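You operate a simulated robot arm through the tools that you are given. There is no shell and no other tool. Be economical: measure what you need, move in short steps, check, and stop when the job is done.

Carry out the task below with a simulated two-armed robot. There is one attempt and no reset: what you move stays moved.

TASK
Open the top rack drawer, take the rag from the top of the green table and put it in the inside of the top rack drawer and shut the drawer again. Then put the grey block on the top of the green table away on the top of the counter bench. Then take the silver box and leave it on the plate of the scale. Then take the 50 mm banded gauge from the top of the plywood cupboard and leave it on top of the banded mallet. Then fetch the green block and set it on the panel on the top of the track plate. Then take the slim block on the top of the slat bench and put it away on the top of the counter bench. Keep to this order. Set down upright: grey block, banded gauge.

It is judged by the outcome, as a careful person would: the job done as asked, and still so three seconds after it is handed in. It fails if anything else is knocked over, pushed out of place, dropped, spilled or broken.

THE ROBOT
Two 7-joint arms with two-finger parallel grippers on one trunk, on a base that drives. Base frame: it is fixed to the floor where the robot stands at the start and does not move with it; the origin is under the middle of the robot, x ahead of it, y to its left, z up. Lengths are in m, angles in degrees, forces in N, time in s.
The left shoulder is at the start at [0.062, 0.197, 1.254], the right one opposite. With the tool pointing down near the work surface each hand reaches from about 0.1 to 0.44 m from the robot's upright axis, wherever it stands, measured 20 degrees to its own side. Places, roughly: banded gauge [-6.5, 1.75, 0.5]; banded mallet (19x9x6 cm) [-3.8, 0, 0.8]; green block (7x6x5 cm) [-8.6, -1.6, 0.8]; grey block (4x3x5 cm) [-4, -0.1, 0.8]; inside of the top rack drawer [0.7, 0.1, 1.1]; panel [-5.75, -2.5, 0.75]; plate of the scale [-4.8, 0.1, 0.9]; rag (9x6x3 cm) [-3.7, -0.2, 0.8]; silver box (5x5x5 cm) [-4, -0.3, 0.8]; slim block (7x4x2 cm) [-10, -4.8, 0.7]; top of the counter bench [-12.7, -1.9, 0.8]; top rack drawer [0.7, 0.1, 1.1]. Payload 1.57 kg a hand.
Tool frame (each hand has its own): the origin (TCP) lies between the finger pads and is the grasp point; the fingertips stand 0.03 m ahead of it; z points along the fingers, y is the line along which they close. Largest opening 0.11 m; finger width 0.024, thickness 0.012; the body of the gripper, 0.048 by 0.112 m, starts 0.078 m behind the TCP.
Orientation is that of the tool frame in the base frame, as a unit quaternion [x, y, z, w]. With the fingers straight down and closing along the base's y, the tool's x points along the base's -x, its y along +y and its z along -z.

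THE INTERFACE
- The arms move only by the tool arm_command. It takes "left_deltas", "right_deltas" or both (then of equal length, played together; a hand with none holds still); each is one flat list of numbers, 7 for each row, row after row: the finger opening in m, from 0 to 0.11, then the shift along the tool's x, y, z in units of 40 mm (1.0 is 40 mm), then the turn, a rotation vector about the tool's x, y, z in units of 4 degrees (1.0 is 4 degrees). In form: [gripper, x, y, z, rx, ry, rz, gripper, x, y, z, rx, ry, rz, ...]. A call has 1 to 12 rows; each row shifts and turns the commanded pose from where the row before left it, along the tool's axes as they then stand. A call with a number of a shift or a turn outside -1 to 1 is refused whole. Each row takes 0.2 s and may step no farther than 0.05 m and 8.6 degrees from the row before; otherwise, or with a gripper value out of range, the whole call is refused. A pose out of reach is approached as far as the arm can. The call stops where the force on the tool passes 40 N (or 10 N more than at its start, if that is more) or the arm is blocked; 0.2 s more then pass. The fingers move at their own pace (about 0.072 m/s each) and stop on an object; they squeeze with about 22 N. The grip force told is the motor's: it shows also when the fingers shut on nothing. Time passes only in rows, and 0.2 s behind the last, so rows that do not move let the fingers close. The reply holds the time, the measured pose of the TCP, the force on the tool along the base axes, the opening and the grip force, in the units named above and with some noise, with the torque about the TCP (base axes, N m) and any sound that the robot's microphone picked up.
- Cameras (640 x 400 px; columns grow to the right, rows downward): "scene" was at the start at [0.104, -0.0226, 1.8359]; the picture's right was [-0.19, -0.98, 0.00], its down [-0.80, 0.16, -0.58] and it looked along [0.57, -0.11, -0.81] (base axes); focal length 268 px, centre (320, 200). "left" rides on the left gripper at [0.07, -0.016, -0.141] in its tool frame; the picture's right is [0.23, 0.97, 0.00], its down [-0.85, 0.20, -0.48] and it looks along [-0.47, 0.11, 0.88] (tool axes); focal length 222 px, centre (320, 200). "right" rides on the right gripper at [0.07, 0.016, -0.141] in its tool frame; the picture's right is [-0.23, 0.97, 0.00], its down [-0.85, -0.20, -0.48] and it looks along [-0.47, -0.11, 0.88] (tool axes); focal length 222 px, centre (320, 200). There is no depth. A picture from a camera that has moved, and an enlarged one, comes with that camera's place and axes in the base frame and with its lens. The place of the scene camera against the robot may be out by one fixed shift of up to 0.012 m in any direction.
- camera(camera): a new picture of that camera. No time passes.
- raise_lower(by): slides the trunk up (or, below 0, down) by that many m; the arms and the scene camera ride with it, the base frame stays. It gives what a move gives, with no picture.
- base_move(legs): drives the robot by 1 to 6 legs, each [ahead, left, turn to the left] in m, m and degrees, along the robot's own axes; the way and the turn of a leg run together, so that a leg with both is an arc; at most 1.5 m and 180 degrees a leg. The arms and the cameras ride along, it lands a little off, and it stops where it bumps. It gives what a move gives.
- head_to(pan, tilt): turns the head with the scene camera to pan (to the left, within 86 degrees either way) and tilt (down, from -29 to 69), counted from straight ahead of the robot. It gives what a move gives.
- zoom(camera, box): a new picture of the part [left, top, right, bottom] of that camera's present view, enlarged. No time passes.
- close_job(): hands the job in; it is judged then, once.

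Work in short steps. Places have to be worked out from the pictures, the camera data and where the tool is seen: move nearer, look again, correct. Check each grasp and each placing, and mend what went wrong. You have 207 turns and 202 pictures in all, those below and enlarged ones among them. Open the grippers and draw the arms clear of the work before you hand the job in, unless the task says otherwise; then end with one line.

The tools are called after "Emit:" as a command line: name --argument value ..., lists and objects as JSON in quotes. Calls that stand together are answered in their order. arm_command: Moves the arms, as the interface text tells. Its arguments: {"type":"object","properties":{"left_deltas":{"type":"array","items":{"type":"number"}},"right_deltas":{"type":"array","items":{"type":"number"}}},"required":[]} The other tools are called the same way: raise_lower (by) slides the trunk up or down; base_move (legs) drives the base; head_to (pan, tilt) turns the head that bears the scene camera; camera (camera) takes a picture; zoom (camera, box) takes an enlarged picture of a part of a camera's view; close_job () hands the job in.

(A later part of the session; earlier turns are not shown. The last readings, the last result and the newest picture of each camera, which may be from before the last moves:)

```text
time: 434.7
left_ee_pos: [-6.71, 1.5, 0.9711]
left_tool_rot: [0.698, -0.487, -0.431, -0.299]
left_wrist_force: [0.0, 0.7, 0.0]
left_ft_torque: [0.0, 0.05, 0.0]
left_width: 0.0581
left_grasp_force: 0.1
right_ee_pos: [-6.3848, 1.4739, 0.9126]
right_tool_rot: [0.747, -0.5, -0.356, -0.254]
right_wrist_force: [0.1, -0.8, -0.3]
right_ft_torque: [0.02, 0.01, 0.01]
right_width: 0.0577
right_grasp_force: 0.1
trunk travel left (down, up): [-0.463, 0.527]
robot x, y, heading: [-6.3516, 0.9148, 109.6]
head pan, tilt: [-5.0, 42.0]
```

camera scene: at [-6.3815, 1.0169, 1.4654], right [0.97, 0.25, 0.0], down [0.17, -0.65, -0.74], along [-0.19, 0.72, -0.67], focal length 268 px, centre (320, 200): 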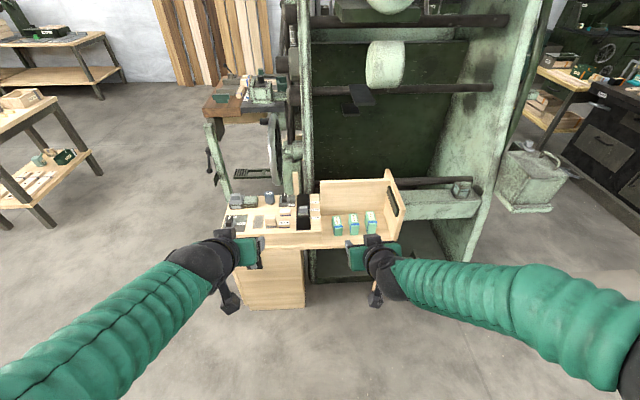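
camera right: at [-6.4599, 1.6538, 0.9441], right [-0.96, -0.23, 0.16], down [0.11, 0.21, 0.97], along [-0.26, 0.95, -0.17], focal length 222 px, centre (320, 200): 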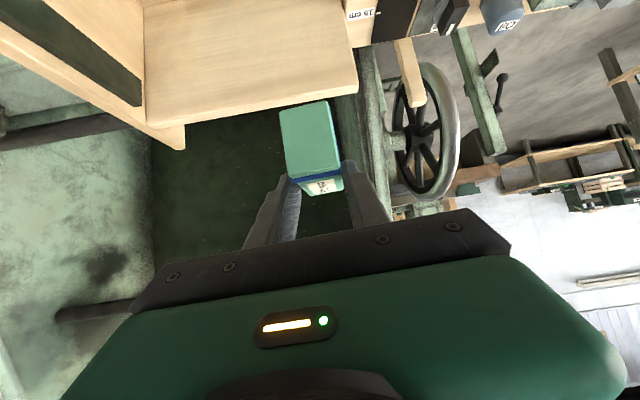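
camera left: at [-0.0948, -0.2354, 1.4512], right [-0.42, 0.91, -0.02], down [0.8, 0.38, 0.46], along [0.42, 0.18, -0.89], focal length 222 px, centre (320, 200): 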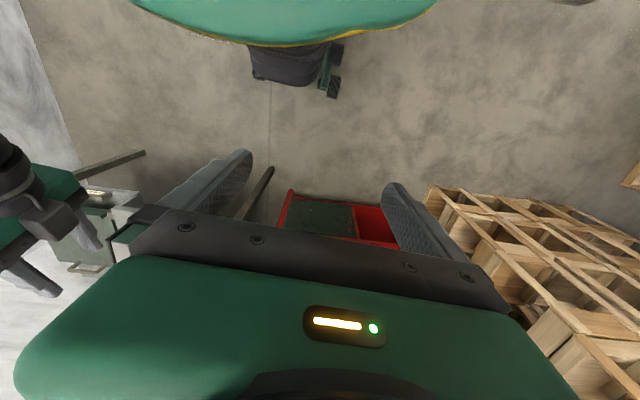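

Reach 0.67 m works, so the near side of the green table is feasible with the left hand. I retract the right hand and shift the base so the left hand comes over the gauge.

Emit:
arm_command --right_deltas '[0.058, 0.16, 0, -0.8, 0, 0, 0, 0.058, 0.16, 0, -0.8, 0, 0, 0, 0.058, 0.16, 0, -0.8, 0, 0, 0, 0.058, 0.16, 0, -0.8, 0, 0, 0, 0.058, 0.16, 0, -0.8, 0, 0, 0, 0.058, 0.16, 0, -0.8, 0, 0, 0]'

Emit:
base_move --legs '[[0.0, -0.3, 0], [0.205, 0, 0]]'

Emit:
raise_lower --by -0.22

Emit:
camera --camera "left"

Emit:
camera --camera "scene"

```text
time: 436.1
left_ee_pos: [-6.7098, 1.4976, 0.9726]
left_tool_rot: [0.698, -0.487, -0.432, -0.299]
left_wrist_force: [0.6, 0.9, -0.1]
left_ft_torque: [0.01, -0.03, 0.01]
left_width: 0.0579
left_grasp_force: 0.1
right_ee_pos: [-6.3509, 1.3908, 0.9542]
right_tool_rot: [0.747, -0.502, -0.354, -0.254]
right_wrist_force: [-0.2, -0.1, -0.2]
right_ft_torque: [-0.01, 0.01, 0.01]
right_width: 0.058
right_grasp_force: 0.1
right hand out of reach, approached as far as the arm can: row 1, 4, 5, 6
trunk travel left (down, up): [-0.463, 0.527]
robot x, y, heading: [-6.3494, 0.9115, 109.4]
head pan, tilt: [-5.0, 42.0]
```

```text
time: 439.4
left_ee_pos: [-6.495, 1.7924, 0.9725]
left_tool_rot: [0.698, -0.488, -0.431, -0.299]
left_wrist_force: [-0.3, -0.4, -0.4]
left_ft_torque: [-0.01, -0.01, -0.02]
left_width: 0.0579
left_grasp_force: 0.0
right_ee_pos: [-6.1371, 1.6827, 0.9543]
right_tool_rot: [0.748, -0.502, -0.354, -0.253]
right_wrist_force: [0.1, -0.3, -0.1]
right_ft_torque: [0.0, -0.04, -0.03]
right_width: 0.0579
right_grasp_force: 0.1
trunk travel left (down, up): [-0.463, 0.527]
robot x, y, heading: [-6.1354, 1.2045, 109.4]
head pan, tilt: [-5.0, 42.0]
```

```text
time: 441.7
left_ee_pos: [-6.4939, 1.7927, 0.7522]
left_tool_rot: [0.697, -0.488, -0.432, -0.3]
left_wrist_force: [0.0, -1.3, -1.1]
left_ft_torque: [-0.02, 0.01, 0.01]
left_width: 0.0581
left_grasp_force: 0.1
right_ee_pos: [-6.1359, 1.6827, 0.734]
right_tool_rot: [0.747, -0.501, -0.354, -0.254]
right_wrist_force: [0.0, 0.6, -1.5]
right_ft_torque: [0.0, 0.01, -0.01]
right_width: 0.058
right_grasp_force: 0.1
trunk travel left (down, up): [-0.243, 0.747]
robot x, y, heading: [-6.1344, 1.2045, 109.4]
head pan, tilt: [-5.0, 42.0]
```

```text
76 pictures are left
camera left: at [-6.4244, 1.6485, 0.7533], right [-0.88, -0.43, -0.2], down [-0.17, -0.11, 0.98], along [-0.45, 0.9, 0.02], focal length 222 px, centre (320, 200)
```

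left: 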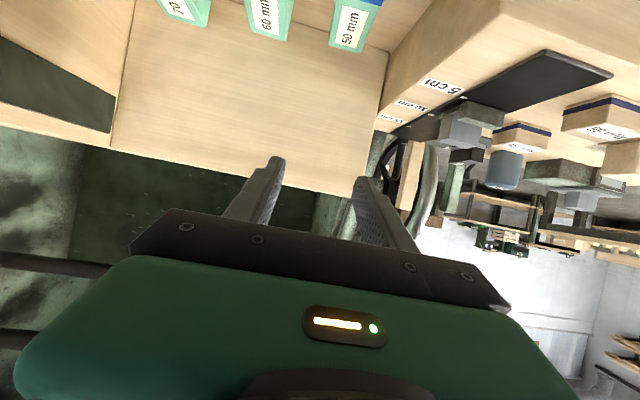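

```text
75 pictures are left
camera scene: at [-6.1665, 1.3083, 1.2455], right [0.97, 0.25, 0.0], down [0.17, -0.65, -0.74], along [-0.18, 0.72, -0.67], focal length 268 px, centre (320, 200)
```

scene: 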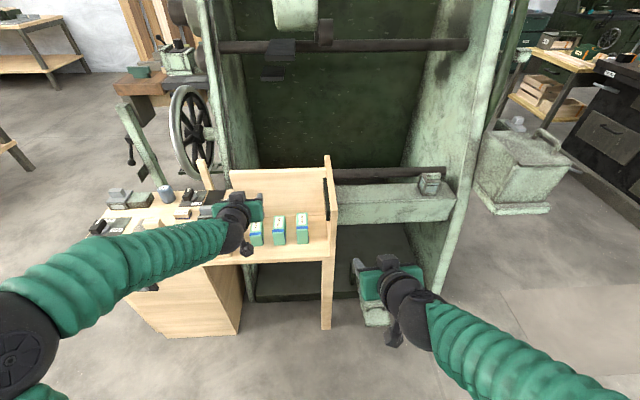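

The left hand is directly above the 50 mm gauge. I lower the rest and check before closing.

Emit:
raise_lower --by -0.142

Emit:
camera --camera "left"

```text
time: 443.4
left_ee_pos: [-6.4953, 1.7907, 0.6117]
left_tool_rot: [0.697, -0.487, -0.432, -0.3]
left_wrist_force: [0.1, 0.4, -0.7]
left_ft_torque: [-0.01, 0.01, 0.0]
left_width: 0.058
left_grasp_force: 0.0
right_ee_pos: [-6.136, 1.6826, 0.5913]
right_tool_rot: [0.748, -0.501, -0.355, -0.254]
right_wrist_force: [0.1, -0.4, 0.5]
right_ft_torque: [0.01, 0.0, 0.02]
right_width: 0.0578
right_grasp_force: 0.0
trunk travel left (down, up): [-0.101, 0.889]
robot x, y, heading: [-6.1343, 1.2054, 109.4]
head pan, tilt: [-5.0, 42.0]
```

```text
74 pictures are left
camera left: at [-6.4244, 1.6484, 0.6114], right [-0.88, -0.43, -0.2], down [-0.17, -0.11, 0.98], along [-0.45, 0.9, 0.02], focal length 222 px, centre (320, 200)
```

left: 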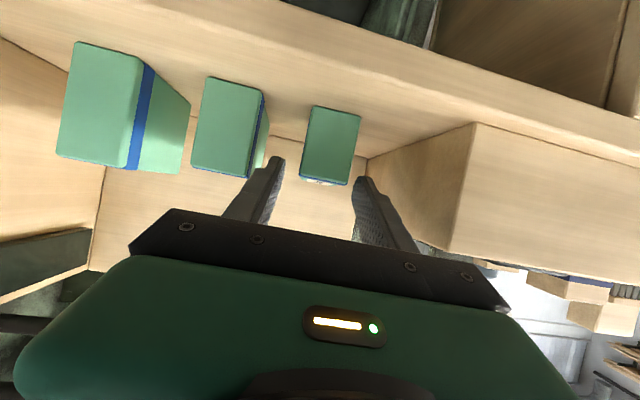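

The gauge is centred between the left fingers. I close and lift.

Emit:
arm_command --left_deltas '[0.0, 0, 0, 0, 0, 0, 0, 0.0, 0, 0, 0, 0, 0, 0, 0.0, 0, 0, 0, 0, 0, 0]'

Emit:
raise_lower --by 0.4

Emit:
camera --camera "left"

```text
time: 444.2
left_ee_pos: [-6.4953, 1.7923, 0.61]
left_tool_rot: [0.697, -0.488, -0.432, -0.299]
left_wrist_force: [-0.5, 0.1, 1.5]
left_ft_torque: [0.02, 0.06, 0.08]
left_width: 0.0357
left_grasp_force: 21.9
right_ee_pos: [-6.1358, 1.6823, 0.5934]
right_tool_rot: [0.747, -0.501, -0.355, -0.253]
right_wrist_force: [0.3, 0.4, -0.6]
right_ft_torque: [0.03, 0.01, 0.0]
right_width: 0.0584
right_grasp_force: 0.1
trunk travel left (down, up): [-0.101, 0.889]
robot x, y, heading: [-6.1348, 1.2055, 109.6]
head pan, tilt: [-5.0, 42.0]
```

```text
time: 448.0
left_ee_pos: [-6.4953, 1.7918, 1.0098]
left_tool_rot: [0.697, -0.488, -0.431, -0.3]
left_wrist_force: [0.5, 0.1, -3.1]
left_ft_torque: [-0.14, -0.01, 0.02]
left_width: 0.0361
left_grasp_force: 22.0
right_ee_pos: [-6.1366, 1.6833, 0.9924]
right_tool_rot: [0.748, -0.501, -0.354, -0.253]
right_wrist_force: [-0.1, 0.5, 0.4]
right_ft_torque: [0.0, 0.03, 0.02]
right_width: 0.0579
right_grasp_force: 0.1
trunk travel left (down, up): [-0.501, 0.489]
robot x, y, heading: [-6.1339, 1.203, 109.1]
head pan, tilt: [-5.0, 42.0]
```

```text
73 pictures are left
camera left: at [-6.4249, 1.6492, 1.0108], right [-0.88, -0.43, -0.2], down [-0.17, -0.11, 0.98], along [-0.45, 0.9, 0.02], focal length 222 px, centre (320, 200)
```

left: 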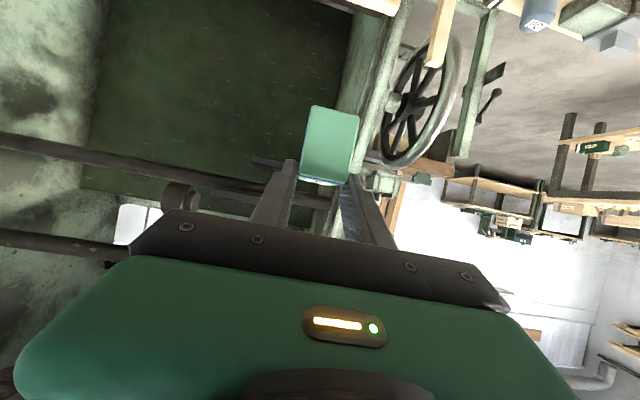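

Held firmly. I drive back around to the near side of the green table, staging opposite the mallet.

Emit:
raise_lower --by 0.2

Emit:
base_move --legs '[[-1.3, 0, 0], [-1.4, 0, 0], [-0.2, -0.92, 0], [-0.09, -0.93, 0]]'

Emit:
head_to --pan 5 --tilt 42

Emit:
camera --camera "scene"

Emit:
zoom --camera "scene" --box '[240, 130, 400, 230]'

```text
time: 450.2
left_ee_pos: [-6.4944, 1.791, 1.2091]
left_tool_rot: [0.698, -0.487, -0.431, -0.299]
left_wrist_force: [0.1, 0.5, -3.3]
left_ft_torque: [-0.17, -0.05, 0.02]
left_width: 0.0359
left_grasp_force: 22.1
right_ee_pos: [-6.1365, 1.6842, 1.1916]
right_tool_rot: [0.748, -0.501, -0.354, -0.253]
right_wrist_force: [-0.8, 0.8, -0.7]
right_ft_torque: [-0.01, 0.03, 0.01]
right_width: 0.0583
right_grasp_force: 0.1
trunk travel left (down, up): [-0.701, 0.289]
robot x, y, heading: [-6.1324, 1.2065, 109.5]
head pan, tilt: [-5.0, 42.0]
```

```text
time: 472.3
left_ee_pos: [-3.7482, -0.3844, 1.2107]
left_tool_rot: [0.701, -0.484, -0.432, -0.298]
left_wrist_force: [0.1, -0.2, -4.0]
left_ft_torque: [-0.16, -0.05, -0.01]
left_width: 0.036
left_grasp_force: 21.7
right_ee_pos: [-3.3881, -0.4894, 1.1926]
right_tool_rot: [0.751, -0.496, -0.356, -0.252]
right_wrist_force: [-0.2, 0.4, 0.8]
right_ft_torque: [0.0, -0.02, 0.0]
right_width: 0.058
right_grasp_force: 0.1
trunk travel left (down, up): [-0.701, 0.289]
robot x, y, heading: [-3.3794, -0.9669, 109.9]
head pan, tilt: [-5.0, 42.0]
```

```text
time: 473.0
left_ee_pos: [-3.7456, -0.3869, 1.2106]
left_tool_rot: [0.702, -0.483, -0.433, -0.296]
left_wrist_force: [0.0, 0.3, -3.9]
left_ft_torque: [-0.14, -0.06, -0.01]
left_width: 0.0358
left_grasp_force: 22.1
right_ee_pos: [-3.3848, -0.4894, 1.1923]
right_tool_rot: [0.75, -0.497, -0.356, -0.252]
right_wrist_force: [0.2, 0.4, -0.3]
right_ft_torque: [0.03, -0.04, 0.02]
right_width: 0.0582
right_grasp_force: 0.1
trunk travel left (down, up): [-0.701, 0.289]
robot x, y, heading: [-3.3766, -0.9691, 110.2]
head pan, tilt: [5.0, 42.0]
```

```text
72 pictures are left
camera scene: at [-3.4266, -0.8679, 1.7033], right [0.91, 0.42, 0.0], down [0.28, -0.61, -0.74], along [-0.31, 0.67, -0.67], focal length 268 px, centre (320, 200)
```

scene: 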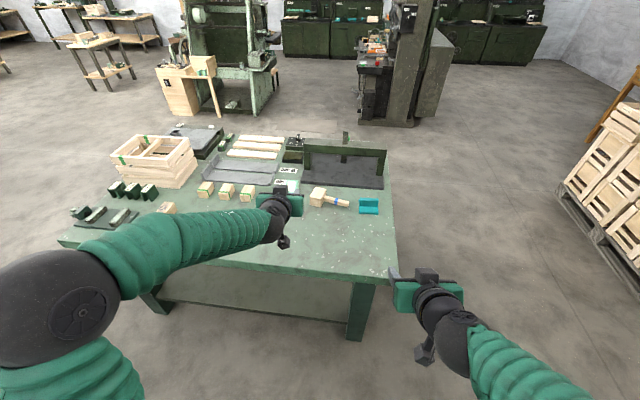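

```text
4.00 times, centred on (320, 180) of scene
camera zoom: at [-3.4266, -0.8679, 1.7033], right [0.91, 0.42, 0.0], down [0.28, -0.61, -0.74], along [-0.31, 0.67, -0.67], focal length 1072 px, centre (320, 280)
```

zoom: 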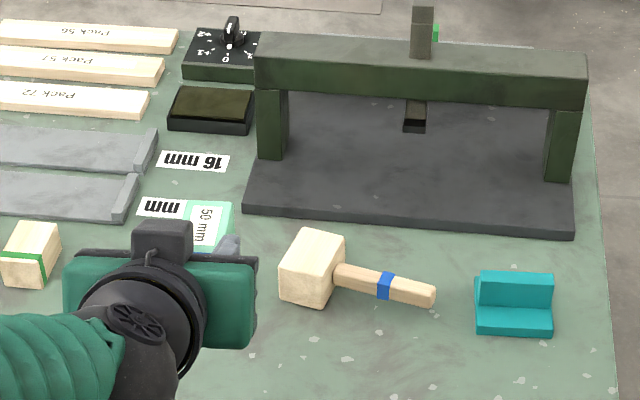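

The mallet head's top is at about [-3.847,0.018,0.86], with the handle pointing right. I drive 41 cm forward so the gauge comes above it and lower part-way.

Emit:
base_move --legs '[[0.405, -0.045, 0]]'

Emit:
raise_lower --by -0.2

Emit:
camera --camera "left"

Emit:
zoom --camera "scene" --box '[200, 150, 400, 275]'

```text
time: 475.6
left_ee_pos: [-3.8436, 0.0123, 1.2117]
left_tool_rot: [0.701, -0.482, -0.434, -0.297]
left_wrist_force: [0.3, 0.2, -3.8]
left_ft_torque: [-0.14, -0.08, 0.03]
left_width: 0.0356
left_grasp_force: 21.6
right_ee_pos: [-3.4825, -0.0933, 1.1927]
right_tool_rot: [0.75, -0.497, -0.356, -0.251]
right_wrist_force: [-0.2, -0.5, 0.4]
right_ft_torque: [0.01, -0.03, 0.0]
right_width: 0.058
right_grasp_force: 0.1
trunk travel left (down, up): [-0.701, 0.289]
robot x, y, heading: [-3.4756, -0.5694, 110.0]
head pan, tilt: [5.0, 42.0]
```

```text
time: 477.7
left_ee_pos: [-3.8431, 0.0134, 1.011]
left_tool_rot: [0.7, -0.483, -0.433, -0.297]
left_wrist_force: [0.4, 0.6, -3.8]
left_ft_torque: [-0.13, -0.03, 0.03]
left_width: 0.0357
left_grasp_force: 22.3
right_ee_pos: [-3.4831, -0.0918, 0.9929]
right_tool_rot: [0.75, -0.497, -0.357, -0.252]
right_wrist_force: [0.4, -0.1, -0.1]
right_ft_torque: [-0.04, 0.01, -0.01]
right_width: 0.0578
right_grasp_force: 0.0
trunk travel left (down, up): [-0.501, 0.489]
robot x, y, heading: [-3.476, -0.5675, 110.0]
head pan, tilt: [5.0, 42.0]
```

```text
70 pictures are left
camera left: at [-3.7707, -0.1292, 1.0118], right [-0.87, -0.44, -0.2], down [-0.17, -0.11, 0.98], along [-0.46, 0.89, 0.02], focal length 222 px, centre (320, 200)
```

left: 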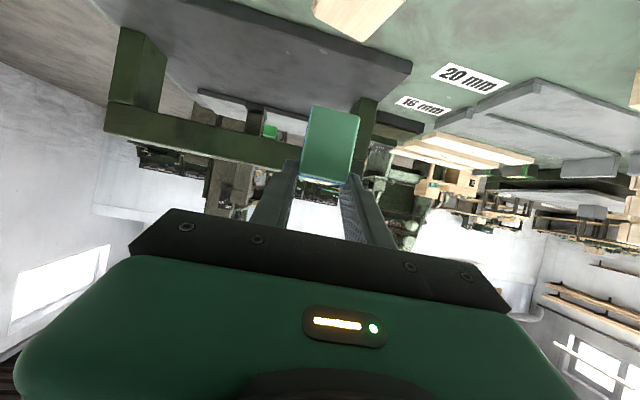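

```text
3.20 times, centred on (300, 212) of scene
camera zoom: at [-3.5234, -0.4694, 1.5034], right [0.91, 0.42, 0.0], down [0.28, -0.61, -0.74], along [-0.31, 0.67, -0.67], focal length 858 px, centre (384, 160)
```

zoom: 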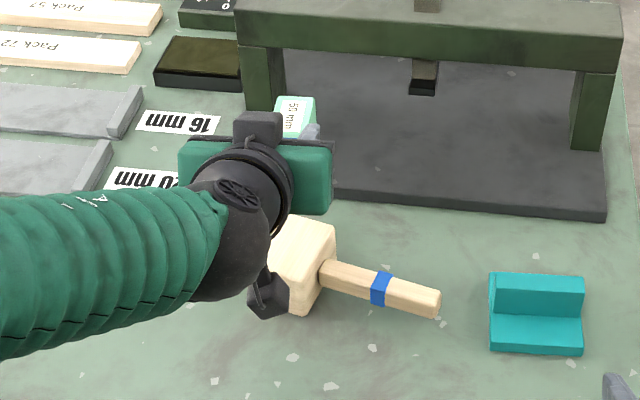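

Both views put the gauge right over the head's top. I lower toward contact.

Emit:
raise_lower --by -0.095

Emit:
camera --camera "left"

Emit:
zoom --camera "scene" --box '[200, 170, 400, 295]'

```text
time: 479.0
left_ee_pos: [-3.8418, 0.0128, 0.9186]
left_tool_rot: [0.699, -0.482, -0.436, -0.298]
left_wrist_force: [-0.5, 2.5, 7.5]
left_ft_torque: [0.48, -0.05, 0.05]
left_width: 0.0359
left_grasp_force: 22.2
right_ee_pos: [-3.4818, -0.0924, 0.8985]
right_tool_rot: [0.75, -0.497, -0.356, -0.252]
right_wrist_force: [0.3, 0.3, 1.0]
right_ft_torque: [-0.02, 0.01, -0.02]
right_width: 0.0582
right_grasp_force: 0.0
trunk travel left (down, up): [-0.406, 0.584]
robot x, y, heading: [-3.4752, -0.5673, 110.0]
head pan, tilt: [5.0, 42.0]
```

```text
68 pictures are left
camera left: at [-3.7703, -0.1293, 0.9186], right [-0.87, -0.44, -0.2], down [-0.17, -0.12, 0.98], along [-0.46, 0.89, 0.03], focal length 222 px, centre (320, 200)
```

left: 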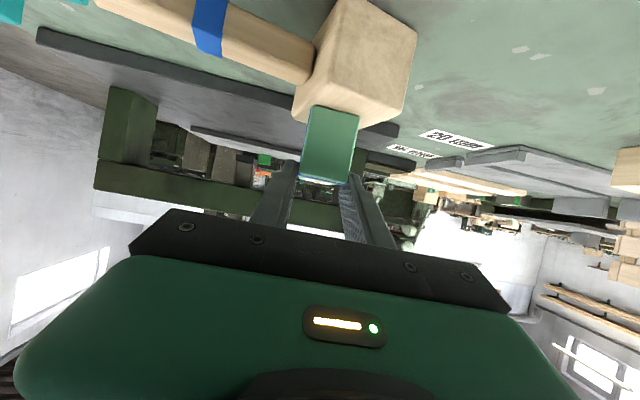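

```text
3.20 times, centred on (300, 232) of scene
camera zoom: at [-3.5222, -0.471, 1.4088], right [0.91, 0.42, 0.0], down [0.28, -0.61, -0.74], along [-0.31, 0.67, -0.67], focal length 858 px, centre (384, 96)
```

zoom: 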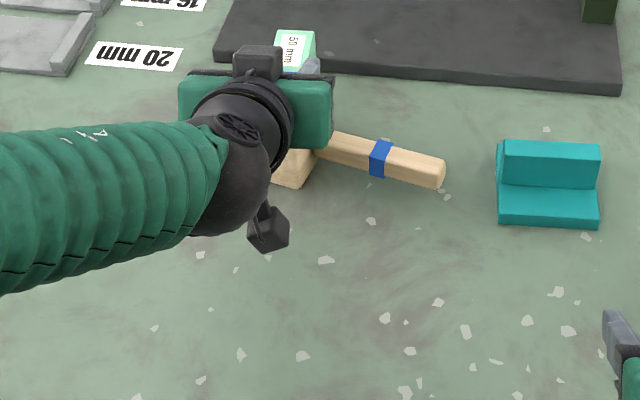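

Contact is felt early (head top ≈0.87–0.88). The left view suggests the gauge may overhang the near edge of the head, so I zoom in before releasing.

Emit:
zoom --camera "left" --box '[260, 0, 460, 125]'

Emit:
zoom --camera "left" --box '[280, 90, 400, 200]'

```text
3.20 times, centred on (360, 62) of left
camera zoom: at [-3.7703, -0.1293, 0.9186], right [-0.87, -0.44, -0.2], down [-0.17, -0.12, 0.98], along [-0.46, 0.89, 0.03], focal length 711 px, centre (192, 640)
```

zoom: 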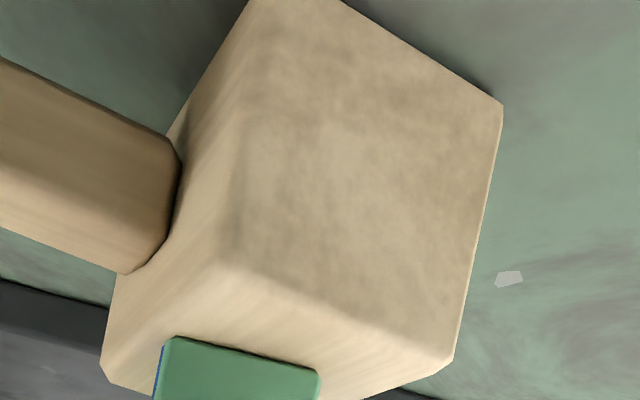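

```text
3.64 times, centred on (340, 145) of left
camera zoom: at [-3.7703, -0.1293, 0.9186], right [-0.87, -0.44, -0.2], down [-0.17, -0.12, 0.98], along [-0.46, 0.89, 0.03], focal length 808 px, centre (247, 400)
```

zoom: 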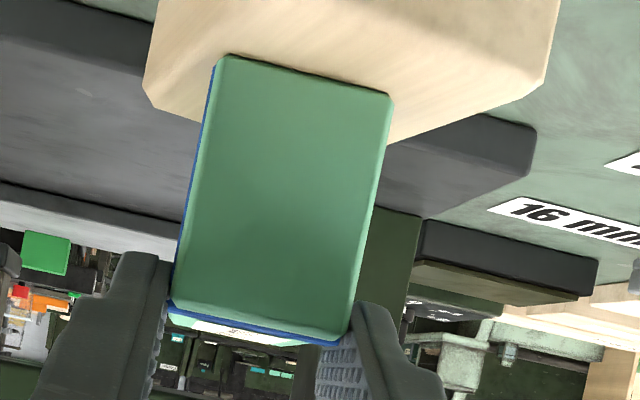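

The zoom shows the gauge's front edge at the middle of the head's top, so the gauge sits ~3 cm too far. I lift 2.5 cm, pull back 3 cm with the arm, and look again.

Emit:
raise_lower --by 0.025

Emit:
arm_command --left_deltas '[0.0, 0.35, 0, -0.69, 0, 0, 0, 0.0, 0, 0, 0, 0, 0, 0]'

Emit:
raise_lower --by -0.018

Emit:
zoom --camera "left" --box '[240, 0, 460, 137]'

```text
time: 479.7
left_ee_pos: [-3.844, 0.0127, 0.9396]
left_tool_rot: [0.701, -0.484, -0.433, -0.297]
left_wrist_force: [0.5, 0.2, -3.7]
left_ft_torque: [-0.16, -0.05, -0.02]
left_width: 0.0356
left_grasp_force: 22.1
right_ee_pos: [-3.4816, -0.092, 0.9219]
right_tool_rot: [0.751, -0.497, -0.355, -0.251]
right_wrist_force: [0.6, 0.2, -0.6]
right_ft_torque: [0.0, -0.01, -0.02]
right_width: 0.058
right_grasp_force: 0.2
trunk travel left (down, up): [-0.431, 0.559]
robot x, y, heading: [-3.4749, -0.5685, 110.1]
head pan, tilt: [5.0, 42.0]
```

```text
time: 480.3
left_ee_pos: [-3.8319, -0.0154, 0.9392]
left_tool_rot: [0.701, -0.484, -0.432, -0.297]
left_wrist_force: [0.6, 0.5, -3.3]
left_ft_torque: [-0.16, -0.05, -0.02]
left_width: 0.0358
left_grasp_force: 22.1
right_ee_pos: [-3.4828, -0.0901, 0.9212]
right_tool_rot: [0.751, -0.497, -0.356, -0.251]
right_wrist_force: [-0.2, -0.5, -0.7]
right_ft_torque: [0.0, -0.03, 0.0]
right_width: 0.058
right_grasp_force: 0.1
trunk travel left (down, up): [-0.431, 0.559]
robot x, y, heading: [-3.4797, -0.5675, 109.9]
head pan, tilt: [5.0, 42.0]
```

```text
time: 481.0
left_ee_pos: [-3.8313, -0.0174, 0.9224]
left_tool_rot: [0.701, -0.482, -0.434, -0.296]
left_wrist_force: [0.4, 0.7, -3.4]
left_ft_torque: [-0.12, -0.05, 0.0]
left_width: 0.0355
left_grasp_force: 22.1
right_ee_pos: [-3.4827, -0.092, 0.9047]
right_tool_rot: [0.75, -0.497, -0.355, -0.252]
right_wrist_force: [-1.1, 0.4, -1.0]
right_ft_torque: [0.0, 0.04, 0.01]
right_width: 0.058
right_grasp_force: 0.1
trunk travel left (down, up): [-0.413, 0.577]
robot x, y, heading: [-3.4776, -0.5686, 109.9]
head pan, tilt: [5.0, 42.0]
```

```text
2.91 times, centred on (350, 68) of left
camera zoom: at [-3.7592, -0.1584, 0.9236], right [-0.87, -0.44, -0.2], down [-0.17, -0.11, 0.98], along [-0.46, 0.89, 0.02], focal length 646 px, centre (233, 582)
```

zoom: 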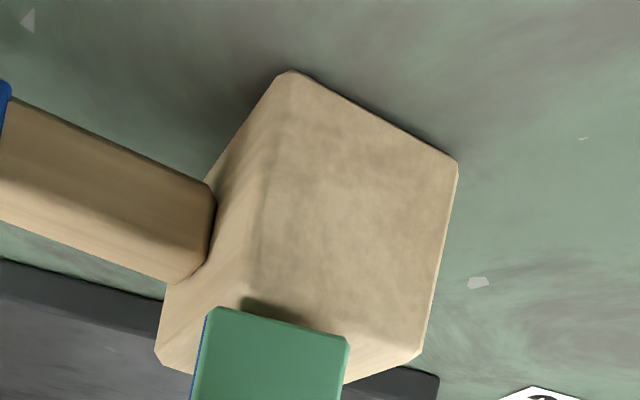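

Now the gauge's front edge is just at the head's near edge: centred on the top. I lower the last few millimetres to contact.

Emit:
raise_lower --by -0.005

```text
time: 481.5
left_ee_pos: [-3.8311, -0.0162, 0.918]
left_tool_rot: [0.7, -0.483, -0.434, -0.298]
left_wrist_force: [0.0, 1.3, 1.2]
left_ft_torque: [0.38, 0.02, 0.03]
left_width: 0.0357
left_grasp_force: 21.8
right_ee_pos: [-3.4831, -0.0919, 0.8998]
right_tool_rot: [0.749, -0.497, -0.357, -0.252]
right_wrist_force: [-0.2, -0.1, 0.3]
right_ft_torque: [0.0, -0.01, -0.03]
right_width: 0.0581
right_grasp_force: 0.0
trunk travel left (down, up): [-0.408, 0.582]
robot x, y, heading: [-3.4777, -0.5668, 109.9]
head pan, tilt: [5.0, 42.0]
```

Contact. I release gently and lift.

Emit:
arm_command --left_deltas '[0.038, 0, 0, 0, 0, 0, 0, 0.045, 0, 0, 0, 0, 0, 0, 0.06, 0, 0, 0, 0, 0, 0, 0.06, 0, 0, 0, 0, 0, 0]'

Emit:
zoom --camera "left" --box '[240, 60, 440, 185]'

Emit:
raise_lower --by 0.2

Emit:
base_move --legs '[[-0.4, 0, 0]]'

Emit:
zoom --camera "scene" --box '[240, 110, 400, 210]'

```text
time: 482.5
left_ee_pos: [-3.8311, -0.0163, 0.9187]
left_tool_rot: [0.7, -0.483, -0.434, -0.297]
left_wrist_force: [-0.2, 0.1, 0.1]
left_ft_torque: [-0.01, -0.04, -0.02]
left_width: 0.0597
left_grasp_force: 0.0
right_ee_pos: [-3.4822, -0.0927, 0.8987]
right_tool_rot: [0.75, -0.498, -0.355, -0.252]
right_wrist_force: [0.3, -0.3, -0.1]
right_ft_torque: [0.04, -0.01, 0.01]
right_width: 0.0579
right_grasp_force: 0.1
trunk travel left (down, up): [-0.408, 0.582]
robot x, y, heading: [-3.4779, -0.5696, 110.1]
head pan, tilt: [5.0, 42.0]
```

```text
3.20 times, centred on (340, 122) of left
camera zoom: at [-3.7591, -0.1585, 0.9186], right [-0.87, -0.44, -0.2], down [-0.17, -0.11, 0.98], along [-0.46, 0.89, 0.02], focal length 711 px, centre (256, 448)
```

zoom: 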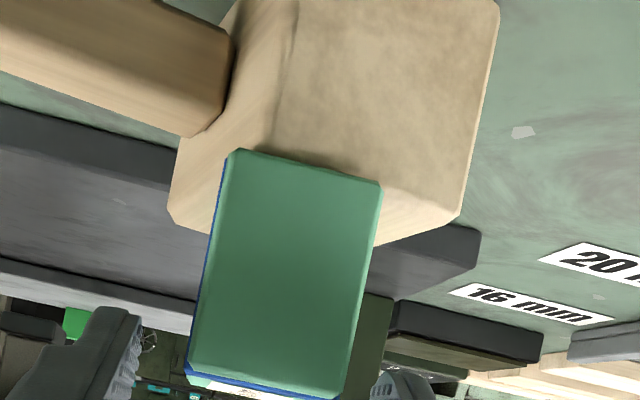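

```text
time: 484.7
left_ee_pos: [-3.8314, -0.0166, 1.1183]
left_tool_rot: [0.7, -0.483, -0.434, -0.297]
left_wrist_force: [0.4, 0.5, 0.7]
left_ft_torque: [0.04, 0.01, 0.03]
left_width: 0.0602
left_grasp_force: 0.1
right_ee_pos: [-3.482, -0.0922, 1.0995]
right_tool_rot: [0.75, -0.497, -0.356, -0.252]
right_wrist_force: [0.1, 0.0, -0.6]
right_ft_torque: [0.05, 0.0, 0.03]
right_width: 0.0576
right_grasp_force: 0.1
trunk travel left (down, up): [-0.608, 0.382]
robot x, y, heading: [-3.4742, -0.5669, 110.1]
head pan, tilt: [5.0, 42.0]
```

```text
time: 487.2
left_ee_pos: [-3.6947, -0.3918, 1.117]
left_tool_rot: [0.701, -0.482, -0.435, -0.296]
left_wrist_force: [0.4, -0.6, -0.4]
left_ft_torque: [0.0, 0.0, 0.0]
left_width: 0.0599
left_grasp_force: 0.2
right_ee_pos: [-3.3452, -0.4676, 1.0995]
right_tool_rot: [0.751, -0.496, -0.357, -0.251]
right_wrist_force: [0.9, 0.4, -1.3]
right_ft_torque: [0.0, 0.05, 0.0]
right_width: 0.0581
right_grasp_force: 0.0
trunk travel left (down, up): [-0.608, 0.382]
robot x, y, heading: [-3.3375, -0.9482, 110.3]
head pan, tilt: [5.0, 42.0]
```

```text
4.00 times, centred on (320, 160) of scene
camera zoom: at [-3.3859, -0.8449, 1.6103], right [0.91, 0.42, 0.0], down [0.28, -0.61, -0.74], along [-0.32, 0.67, -0.67], focal length 1072 px, centre (320, 360)
```

zoom: 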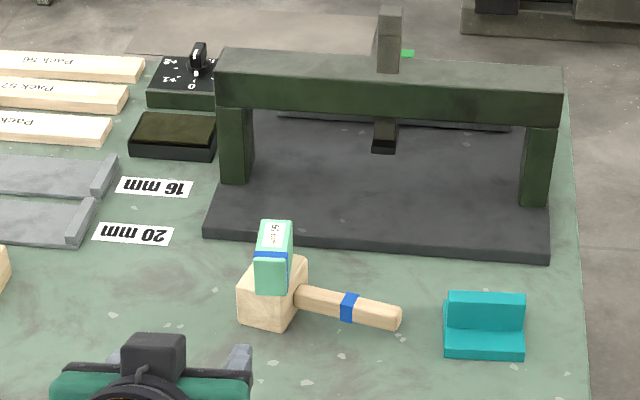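

The 50 mm gauge stands upright on the mallet head. Next is the green block on the bench near x=-8.6; I drive there.

Emit:
base_move --legs '[[-0.28, 0, 0], [0, 0, 75], [1.4, 0, 0], [1.4, 0, 0], [0.9, 0, 0]]'

Emit:
head_to --pan 0 --tilt 30

Emit:
camera --camera "scene"

```text
time: 509.9
left_ee_pos: [-7.5576, -1.7074, 1.1196]
left_tool_rot: [0.849, 0.039, -0.526, 0.026]
left_wrist_force: [0.6, -0.3, -0.1]
left_ft_torque: [-0.02, 0.02, -0.02]
left_width: 0.0598
left_grasp_force: 0.2
right_ee_pos: [-7.3931, -1.3915, 1.0991]
right_tool_rot: [0.898, 0.061, -0.436, 0.017]
right_wrist_force: [0.0, 0.1, -0.3]
right_ft_torque: [-0.06, -0.02, 0.0]
right_width: 0.0578
right_grasp_force: 0.1
trunk travel left (down, up): [-0.608, 0.382]
robot x, y, heading: [-6.9332, -1.5107, -175.1]
head pan, tilt: [5.0, 42.0]
```

```text
time: 510.6
left_ee_pos: [-7.5576, -1.707, 1.1183]
left_tool_rot: [0.85, 0.042, -0.525, 0.028]
left_wrist_force: [-0.6, 0.1, 0.4]
left_ft_torque: [0.0, -0.01, 0.0]
left_width: 0.0598
left_grasp_force: 0.0
right_ee_pos: [-7.3926, -1.3903, 1.0998]
right_tool_rot: [0.898, 0.06, -0.436, 0.016]
right_wrist_force: [0.1, -0.2, 0.9]
right_ft_torque: [0.03, 0.0, 0.03]
right_width: 0.0579
right_grasp_force: 0.1
trunk travel left (down, up): [-0.608, 0.382]
robot x, y, heading: [-6.9313, -1.5123, -175.4]
head pan, tilt: [0.0, 30.0]
```

```text
61 pictures are left
camera scene: at [-7.0548, -1.5296, 1.6286], right [-0.08, 1.0, 0.0], down [0.5, 0.04, -0.86], along [-0.86, -0.07, -0.5], focal length 268 px, centre (320, 200)
```

scene: 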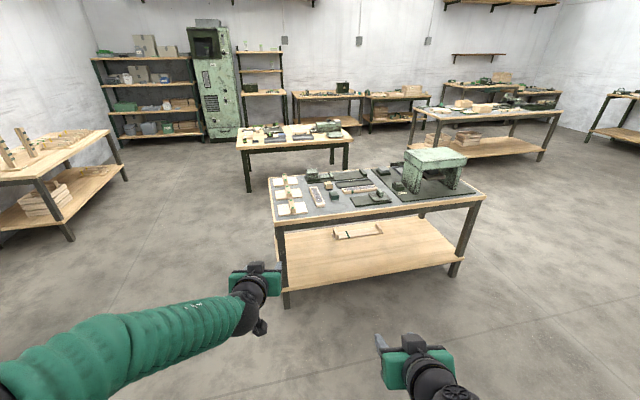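

Emit:
zoom --camera "scene" --box '[250, 130, 500, 286]'

```text
2.56 times, centred on (375, 208) of scene
camera zoom: at [-7.0548, -1.5296, 1.6286], right [-0.08, 1.0, 0.0], down [0.5, 0.04, -0.86], along [-0.86, -0.07, -0.5], focal length 686 px, centre (179, 180)
```

zoom: 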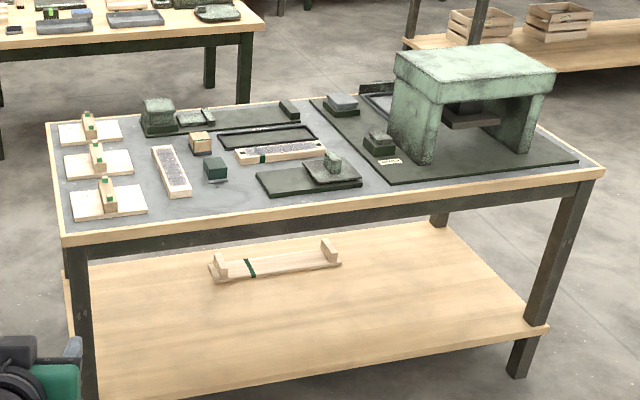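

The dark-green cube at ≈[-8.51,-1.56] is the green block, about 20 cm in from the edge. I will use the left hand (longer reach), so I lift the right hand, open the left, turn square to the bench and approach.

Emit:
arm_command --right_deltas '[0.06, -0.9, 0, -0.75, 0, 0, 0, 0.06, -0.9, 0, -0.75, 0, 0, 0, 0.06, -0.4, 0, -0.4, 0, 0, 0]' --left_deltas '[0.1, 0, 0, 0, 0, 0, 0, 0.1, 0, 0, 0, 0, 0, 0, 0.1, 0, 0, 0, 0, 0, 0]'

Emit:
base_move --legs '[[0, 0, 12.9], [0.8, -0.572, 0]]'

Emit:
raise_lower --by -0.1

Emit:
camera --camera "left"

Emit:
camera --camera "scene"

```text
time: 511.4
left_ee_pos: [-7.5577, -1.708, 1.1182]
left_tool_rot: [0.849, 0.04, -0.526, 0.027]
left_wrist_force: [-0.2, 0.4, -0.2]
left_ft_torque: [-0.02, -0.01, 0.0]
left_width: 0.0998
left_grasp_force: 0.1
right_ee_pos: [-7.4017, -1.3901, 1.11]
right_tool_rot: [0.897, 0.061, -0.438, 0.017]
right_wrist_force: [0.4, 0.2, -0.3]
right_ft_torque: [-0.01, 0.02, 0.01]
right_width: 0.06
right_grasp_force: 0.0
right hand out of reach, approached as far as the arm can: row 1, 2, 3
trunk travel left (down, up): [-0.608, 0.382]
robot x, y, heading: [-6.9325, -1.5101, -175.3]
head pan, tilt: [0.0, 30.0]
```

```text
time: 517.3
left_ee_pos: [-8.4286, -1.5407, 1.1191]
left_tool_rot: [0.84, 0.136, -0.519, 0.085]
left_wrist_force: [-0.3, 0.4, -0.4]
left_ft_torque: [0.03, 0.03, -0.02]
left_width: 0.0999
left_grasp_force: 0.0
right_ee_pos: [-8.3469, -1.1963, 1.1112]
right_tool_rot: [0.885, 0.161, -0.432, 0.065]
right_wrist_force: [0.2, -0.4, -0.8]
right_ft_torque: [0.03, 0.0, -0.03]
right_width: 0.06
right_grasp_force: 0.1
trunk travel left (down, up): [-0.608, 0.382]
robot x, y, heading: [-7.8634, -1.2031, -162.5]
head pan, tilt: [0.0, 30.0]
```

```text
time: 518.6
left_ee_pos: [-8.4281, -1.54, 1.0187]
left_tool_rot: [0.839, 0.137, -0.519, 0.087]
left_wrist_force: [0.2, 0.8, -0.5]
left_ft_torque: [-0.03, -0.01, 0.03]
left_width: 0.1
left_grasp_force: 0.0
right_ee_pos: [-8.3473, -1.1935, 1.0104]
right_tool_rot: [0.885, 0.161, -0.433, 0.065]
right_wrist_force: [-0.9, 0.4, -0.6]
right_ft_torque: [0.02, 0.0, 0.03]
right_width: 0.06
right_grasp_force: 0.2
trunk travel left (down, up): [-0.508, 0.482]
robot x, y, heading: [-7.8593, -1.2098, -162.6]
head pan, tilt: [0.0, 30.0]
```

```text
59 pictures are left
camera left: at [-8.2834, -1.4745, 1.0194], right [0.41, -0.89, -0.2], down [0.11, -0.17, 0.98], along [-0.91, -0.42, 0.03], focal length 222 px, centre (320, 200)
```

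left: 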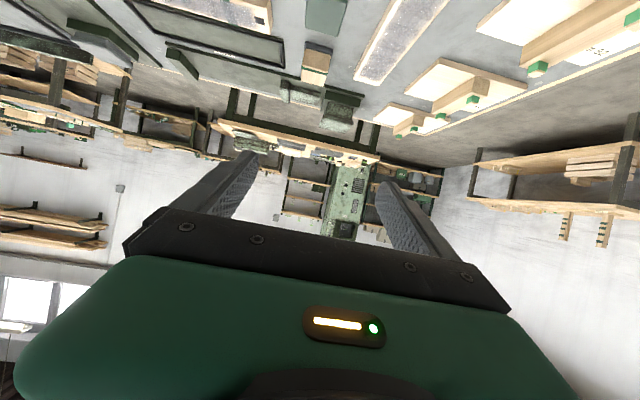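

```text
58 pictures are left
camera scene: at [-7.9802, -1.2535, 1.5288], right [-0.3, 0.95, 0.0], down [0.48, 0.15, -0.87], along [-0.82, -0.26, -0.5], focal length 268 px, centre (320, 200)
```

scene: 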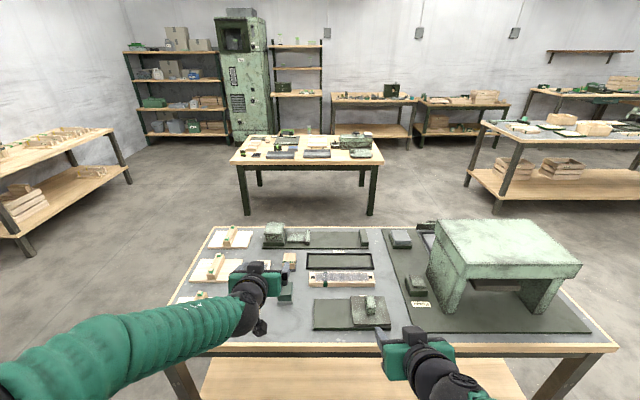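

The block is ≈7 cm ahead. I move forward, lower to about 0.90 and look again.

Emit:
base_move --legs '[[0.071, -0.012, 0]]'

Emit:
raise_lower --by -0.1

Emit:
camera --camera "left"

```text
time: 519.6
left_ee_pos: [-8.4982, -1.5535, 1.0176]
left_tool_rot: [0.84, 0.138, -0.518, 0.085]
left_wrist_force: [0.2, -0.8, -0.6]
left_ft_torque: [0.01, 0.0, -0.05]
left_width: 0.1001
left_grasp_force: 0.0
right_ee_pos: [-8.4172, -1.2086, 1.0116]
right_tool_rot: [0.885, 0.161, -0.432, 0.063]
right_wrist_force: [-0.4, -0.9, 0.0]
right_ft_torque: [0.0, -0.02, -0.02]
right_width: 0.06
right_grasp_force: 0.0
trunk travel left (down, up): [-0.508, 0.482]
robot x, y, heading: [-7.9362, -1.2187, -162.5]
head pan, tilt: [0.0, 30.0]
```

```text
time: 521.0
left_ee_pos: [-8.4977, -1.5501, 0.9182]
left_tool_rot: [0.839, 0.135, -0.52, 0.084]
left_wrist_force: [0.3, 0.0, 0.6]
left_ft_torque: [0.02, -0.03, 0.01]
left_width: 0.0997
left_grasp_force: 0.1
right_ee_pos: [-8.4169, -1.2056, 0.9105]
right_tool_rot: [0.885, 0.16, -0.433, 0.065]
right_wrist_force: [-0.9, -0.1, -0.2]
right_ft_torque: [-0.01, 0.0, 0.0]
right_width: 0.0598
right_grasp_force: 0.1
trunk travel left (down, up): [-0.408, 0.582]
robot x, y, heading: [-7.9344, -1.2155, -162.4]
head pan, tilt: [0.0, 30.0]
```

```text
57 pictures are left
camera left: at [-8.3539, -1.4848, 0.9193], right [0.41, -0.89, -0.2], down [0.11, -0.17, 0.98], along [-0.91, -0.42, 0.03], focal length 222 px, centre (320, 200)
```

left: 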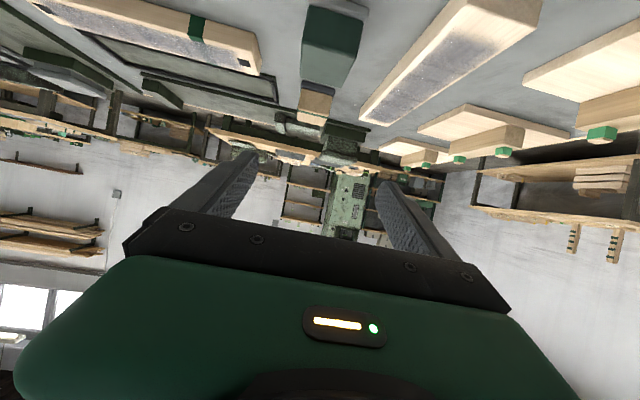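

Triangulating two left views puts the block top at [-8.565,-1.563] and z≈0.80, so the bench is lower than assumed. I move 6.8 cm forward, lower to just above it and check.

Emit:
base_move --legs '[[0.068, -0.006, 0]]'

Emit:
arm_command --left_deltas '[0.085, 0, 0, 0, 0, 0, 0]'

Emit:
raise_lower --by -0.08

Emit:
camera --camera "left"

```text
time: 522.0
left_ee_pos: [-8.5662, -1.5672, 0.9165]
left_tool_rot: [0.841, 0.137, -0.517, 0.085]
left_wrist_force: [-0.1, 0.2, 0.2]
left_ft_torque: [-0.05, 0.02, -0.01]
left_width: 0.0997
left_grasp_force: 0.1
right_ee_pos: [-8.4842, -1.2215, 0.9094]
right_tool_rot: [0.886, 0.161, -0.43, 0.064]
right_wrist_force: [-0.5, 0.2, 0.6]
right_ft_torque: [0.01, -0.01, -0.02]
right_width: 0.06
right_grasp_force: 0.0
trunk travel left (down, up): [-0.408, 0.582]
robot x, y, heading: [-8.0012, -1.2332, -162.2]
head pan, tilt: [0.0, 30.0]
```

```text
time: 522.4
left_ee_pos: [-8.5646, -1.5651, 0.9187]
left_tool_rot: [0.839, 0.135, -0.52, 0.085]
left_wrist_force: [-0.2, 0.1, 0.0]
left_ft_torque: [0.01, -0.02, 0.0]
left_width: 0.0852
left_grasp_force: 0.0
right_ee_pos: [-8.4817, -1.2184, 0.911]
right_tool_rot: [0.885, 0.16, -0.432, 0.065]
right_wrist_force: [0.3, 0.3, 0.3]
right_ft_torque: [0.02, 0.02, 0.04]
right_width: 0.0597
right_grasp_force: 0.1
trunk travel left (down, up): [-0.408, 0.582]
robot x, y, heading: [-7.995, -1.2318, -162.2]
head pan, tilt: [0.0, 30.0]
```

```text
time: 523.5
left_ee_pos: [-8.5655, -1.5647, 0.8376]
left_tool_rot: [0.84, 0.136, -0.519, 0.085]
left_wrist_force: [-0.3, 0.6, -0.3]
left_ft_torque: [0.0, -0.01, 0.0]
left_width: 0.085
left_grasp_force: 0.1
right_ee_pos: [-8.4839, -1.22, 0.8306]
right_tool_rot: [0.885, 0.16, -0.432, 0.065]
right_wrist_force: [0.2, 0.0, -0.7]
right_ft_torque: [0.0, -0.04, 0.02]
right_width: 0.0601
right_grasp_force: 0.1
trunk travel left (down, up): [-0.328, 0.662]
robot x, y, heading: [-7.998, -1.2351, -162.6]
head pan, tilt: [0.0, 30.0]
```

```text
56 pictures are left
camera left: at [-8.4197, -1.4994, 0.839], right [0.41, -0.89, -0.2], down [0.11, -0.17, 0.98], along [-0.91, -0.42, 0.02], focal length 222 px, centre (320, 200)
```

left: 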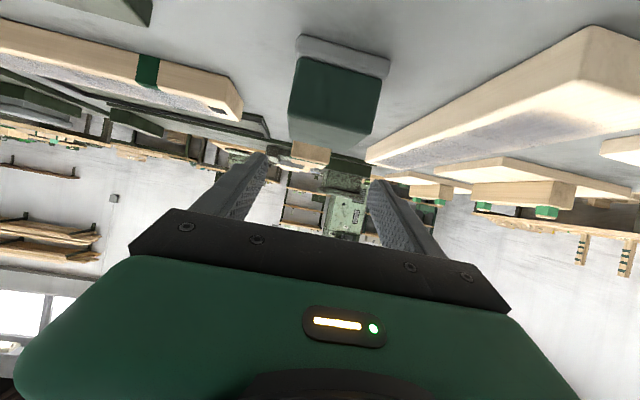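

The block lies between the fingers. The right hand is near the bench top, so I lower only the left arm (5.5 cm) and close.

Emit:
arm_command --left_deltas '[0.085, 0.6, 0, 0.3, 0, 0, 0, 0.085, 0.6, 0, 0.3, 0, 0, 0]'

Emit:
camera --camera "left"

```text
time: 524.1
left_ee_pos: [-8.565, -1.5639, 0.7843]
left_tool_rot: [0.84, 0.136, -0.519, 0.085]
left_wrist_force: [-0.6, 0.5, -0.1]
left_ft_torque: [0.03, 0.01, -0.04]
left_width: 0.0848
left_grasp_force: 0.0
right_ee_pos: [-8.4838, -1.2197, 0.8307]
right_tool_rot: [0.885, 0.16, -0.432, 0.064]
right_wrist_force: [-0.3, 0.1, 0.0]
right_ft_torque: [0.04, 0.03, -0.02]
right_width: 0.06
right_grasp_force: 0.1
trunk travel left (down, up): [-0.328, 0.662]
robot x, y, heading: [-8.0007, -1.237, -162.3]
head pan, tilt: [0.0, 30.0]
```

```text
55 pictures are left
camera left: at [-8.4197, -1.4997, 0.7851], right [0.4, -0.89, -0.2], down [0.11, -0.17, 0.98], along [-0.91, -0.42, 0.02], focal length 222 px, centre (320, 200)
```

left: 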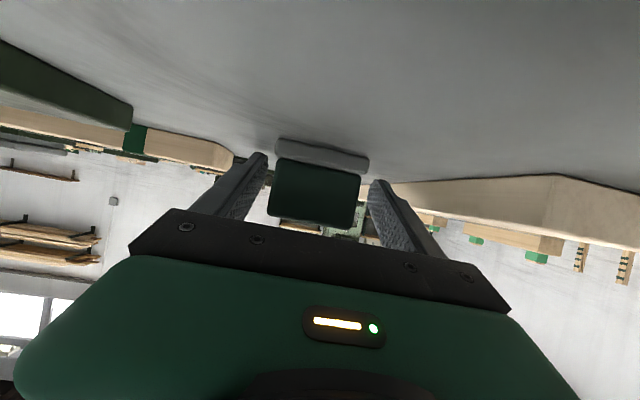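

Emit:
arm_command --left_deltas '[0.0, 0, 0, 0, 0, 0, 0, 0.0, 0, 0, 0, 0, 0, 0, 0.0, 0, 0, 0, 0, 0, 0]'

Emit:
raise_lower --by 0.3

Emit:
camera --camera "left"

```text
time: 524.9
left_ee_pos: [-8.5646, -1.564, 0.784]
left_tool_rot: [0.839, 0.136, -0.519, 0.086]
left_wrist_force: [-0.3, 0.6, 0.2]
left_ft_torque: [-0.01, 0.04, 0.0]
left_width: 0.0514
left_grasp_force: 21.7
right_ee_pos: [-8.4841, -1.2193, 0.8295]
right_tool_rot: [0.885, 0.16, -0.432, 0.065]
right_wrist_force: [0.5, 0.3, -0.1]
right_ft_torque: [0.0, 0.0, -0.02]
right_width: 0.0599
right_grasp_force: 0.1
trunk travel left (down, up): [-0.328, 0.662]
robot x, y, heading: [-7.9973, -1.2329, -162.4]
head pan, tilt: [0.0, 30.0]
```

```text
time: 527.9
left_ee_pos: [-8.5653, -1.5646, 1.0836]
left_tool_rot: [0.84, 0.135, -0.519, 0.085]
left_wrist_force: [0.3, 0.1, -1.8]
left_ft_torque: [0.01, -0.02, -0.02]
left_width: 0.0513
left_grasp_force: 22.2
right_ee_pos: [-8.4834, -1.2195, 1.1306]
right_tool_rot: [0.885, 0.161, -0.432, 0.065]
right_wrist_force: [0.2, -0.1, 0.7]
right_ft_torque: [-0.01, 0.03, -0.02]
right_width: 0.0598
right_grasp_force: 0.0
trunk travel left (down, up): [-0.628, 0.362]
robot x, y, heading: [-7.9985, -1.2326, -162.6]
head pan, tilt: [0.0, 30.0]
```

```text
54 pictures are left
camera left: at [-8.4205, -1.4996, 1.085], right [0.41, -0.89, -0.2], down [0.11, -0.17, 0.98], along [-0.91, -0.42, 0.02], focal length 222 px, centre (320, 200)
```

left: 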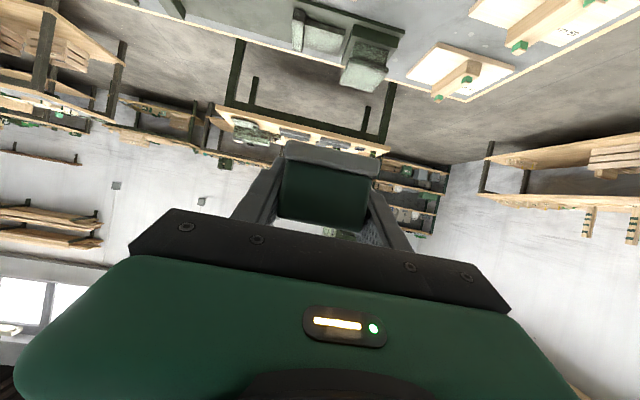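

The green block is held. I back away and drive to the track plate near [-5.75,-2.5], then look.

Emit:
base_move --legs '[[-0.45, 0, 0], [-1.35, 0.35, 0], [0, 0, 78]]'

Emit:
head_to --pan 10 --tilt 38

Emit:
camera --camera "scene"

```text
time: 540.5
left_ee_pos: [-5.9803, -1.6546, 1.0841]
left_tool_rot: [0.572, 0.63, -0.352, 0.39]
left_wrist_force: [-0.5, 1.1, -0.8]
left_ft_torque: [-0.02, 0.01, -0.02]
left_width: 0.0511
left_grasp_force: 22.4
right_ee_pos: [-6.2969, -1.4989, 1.1292]
right_tool_rot: [0.592, 0.677, -0.297, 0.32]
right_wrist_force: [-0.6, 0.8, -0.4]
right_ft_torque: [0.02, 0.02, -0.01]
right_width: 0.0601
right_grasp_force: 0.1
trunk travel left (down, up): [-0.628, 0.362]
robot x, y, heading: [-6.1774, -1.0314, -85.1]
head pan, tilt: [0.0, 30.0]
```

```text
time: 541.3
left_ee_pos: [-5.9811, -1.6542, 1.0844]
left_tool_rot: [0.572, 0.63, -0.352, 0.39]
left_wrist_force: [-0.2, -0.9, -0.9]
left_ft_torque: [-0.02, 0.02, -0.01]
left_width: 0.0513
left_grasp_force: 21.8
right_ee_pos: [-6.2986, -1.4991, 1.1291]
right_tool_rot: [0.591, 0.678, -0.297, 0.32]
right_wrist_force: [0.3, 0.2, -0.5]
right_ft_torque: [0.03, 0.01, -0.02]
right_width: 0.0599
right_grasp_force: 0.1
trunk travel left (down, up): [-0.628, 0.362]
robot x, y, heading: [-6.1776, -1.0307, -85.2]
head pan, tilt: [10.0, 38.0]
```

```text
53 pictures are left
camera scene: at [-6.1523, -1.1538, 1.6364], right [-0.97, -0.25, 0.0], down [-0.16, 0.6, -0.79], along [0.2, -0.76, -0.62], focal length 268 px, centre (320, 200)
```

scene: 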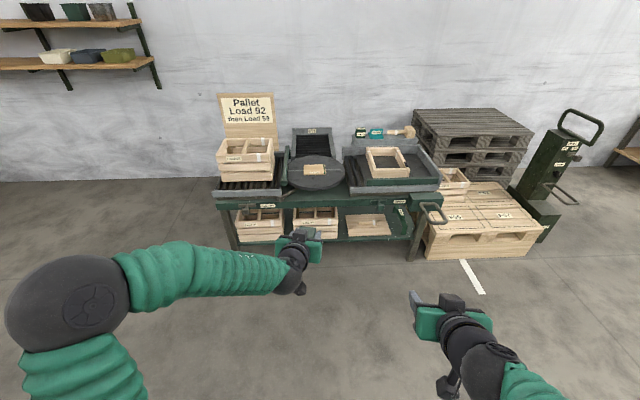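

Emit:
zoom --camera "scene" --box '[200, 85, 460, 247]'

```text
2.46 times, centred on (330, 166) of scene
camera zoom: at [-6.1523, -1.1538, 1.6364], right [-0.97, -0.25, 0.0], down [-0.16, 0.6, -0.79], along [0.2, -0.76, -0.62], focal length 660 px, centre (295, 284)
```

zoom: 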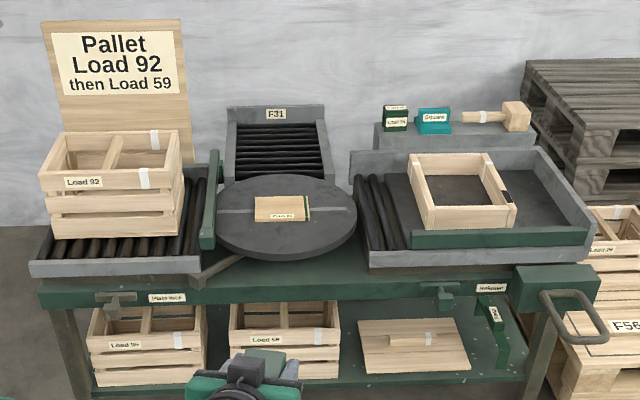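

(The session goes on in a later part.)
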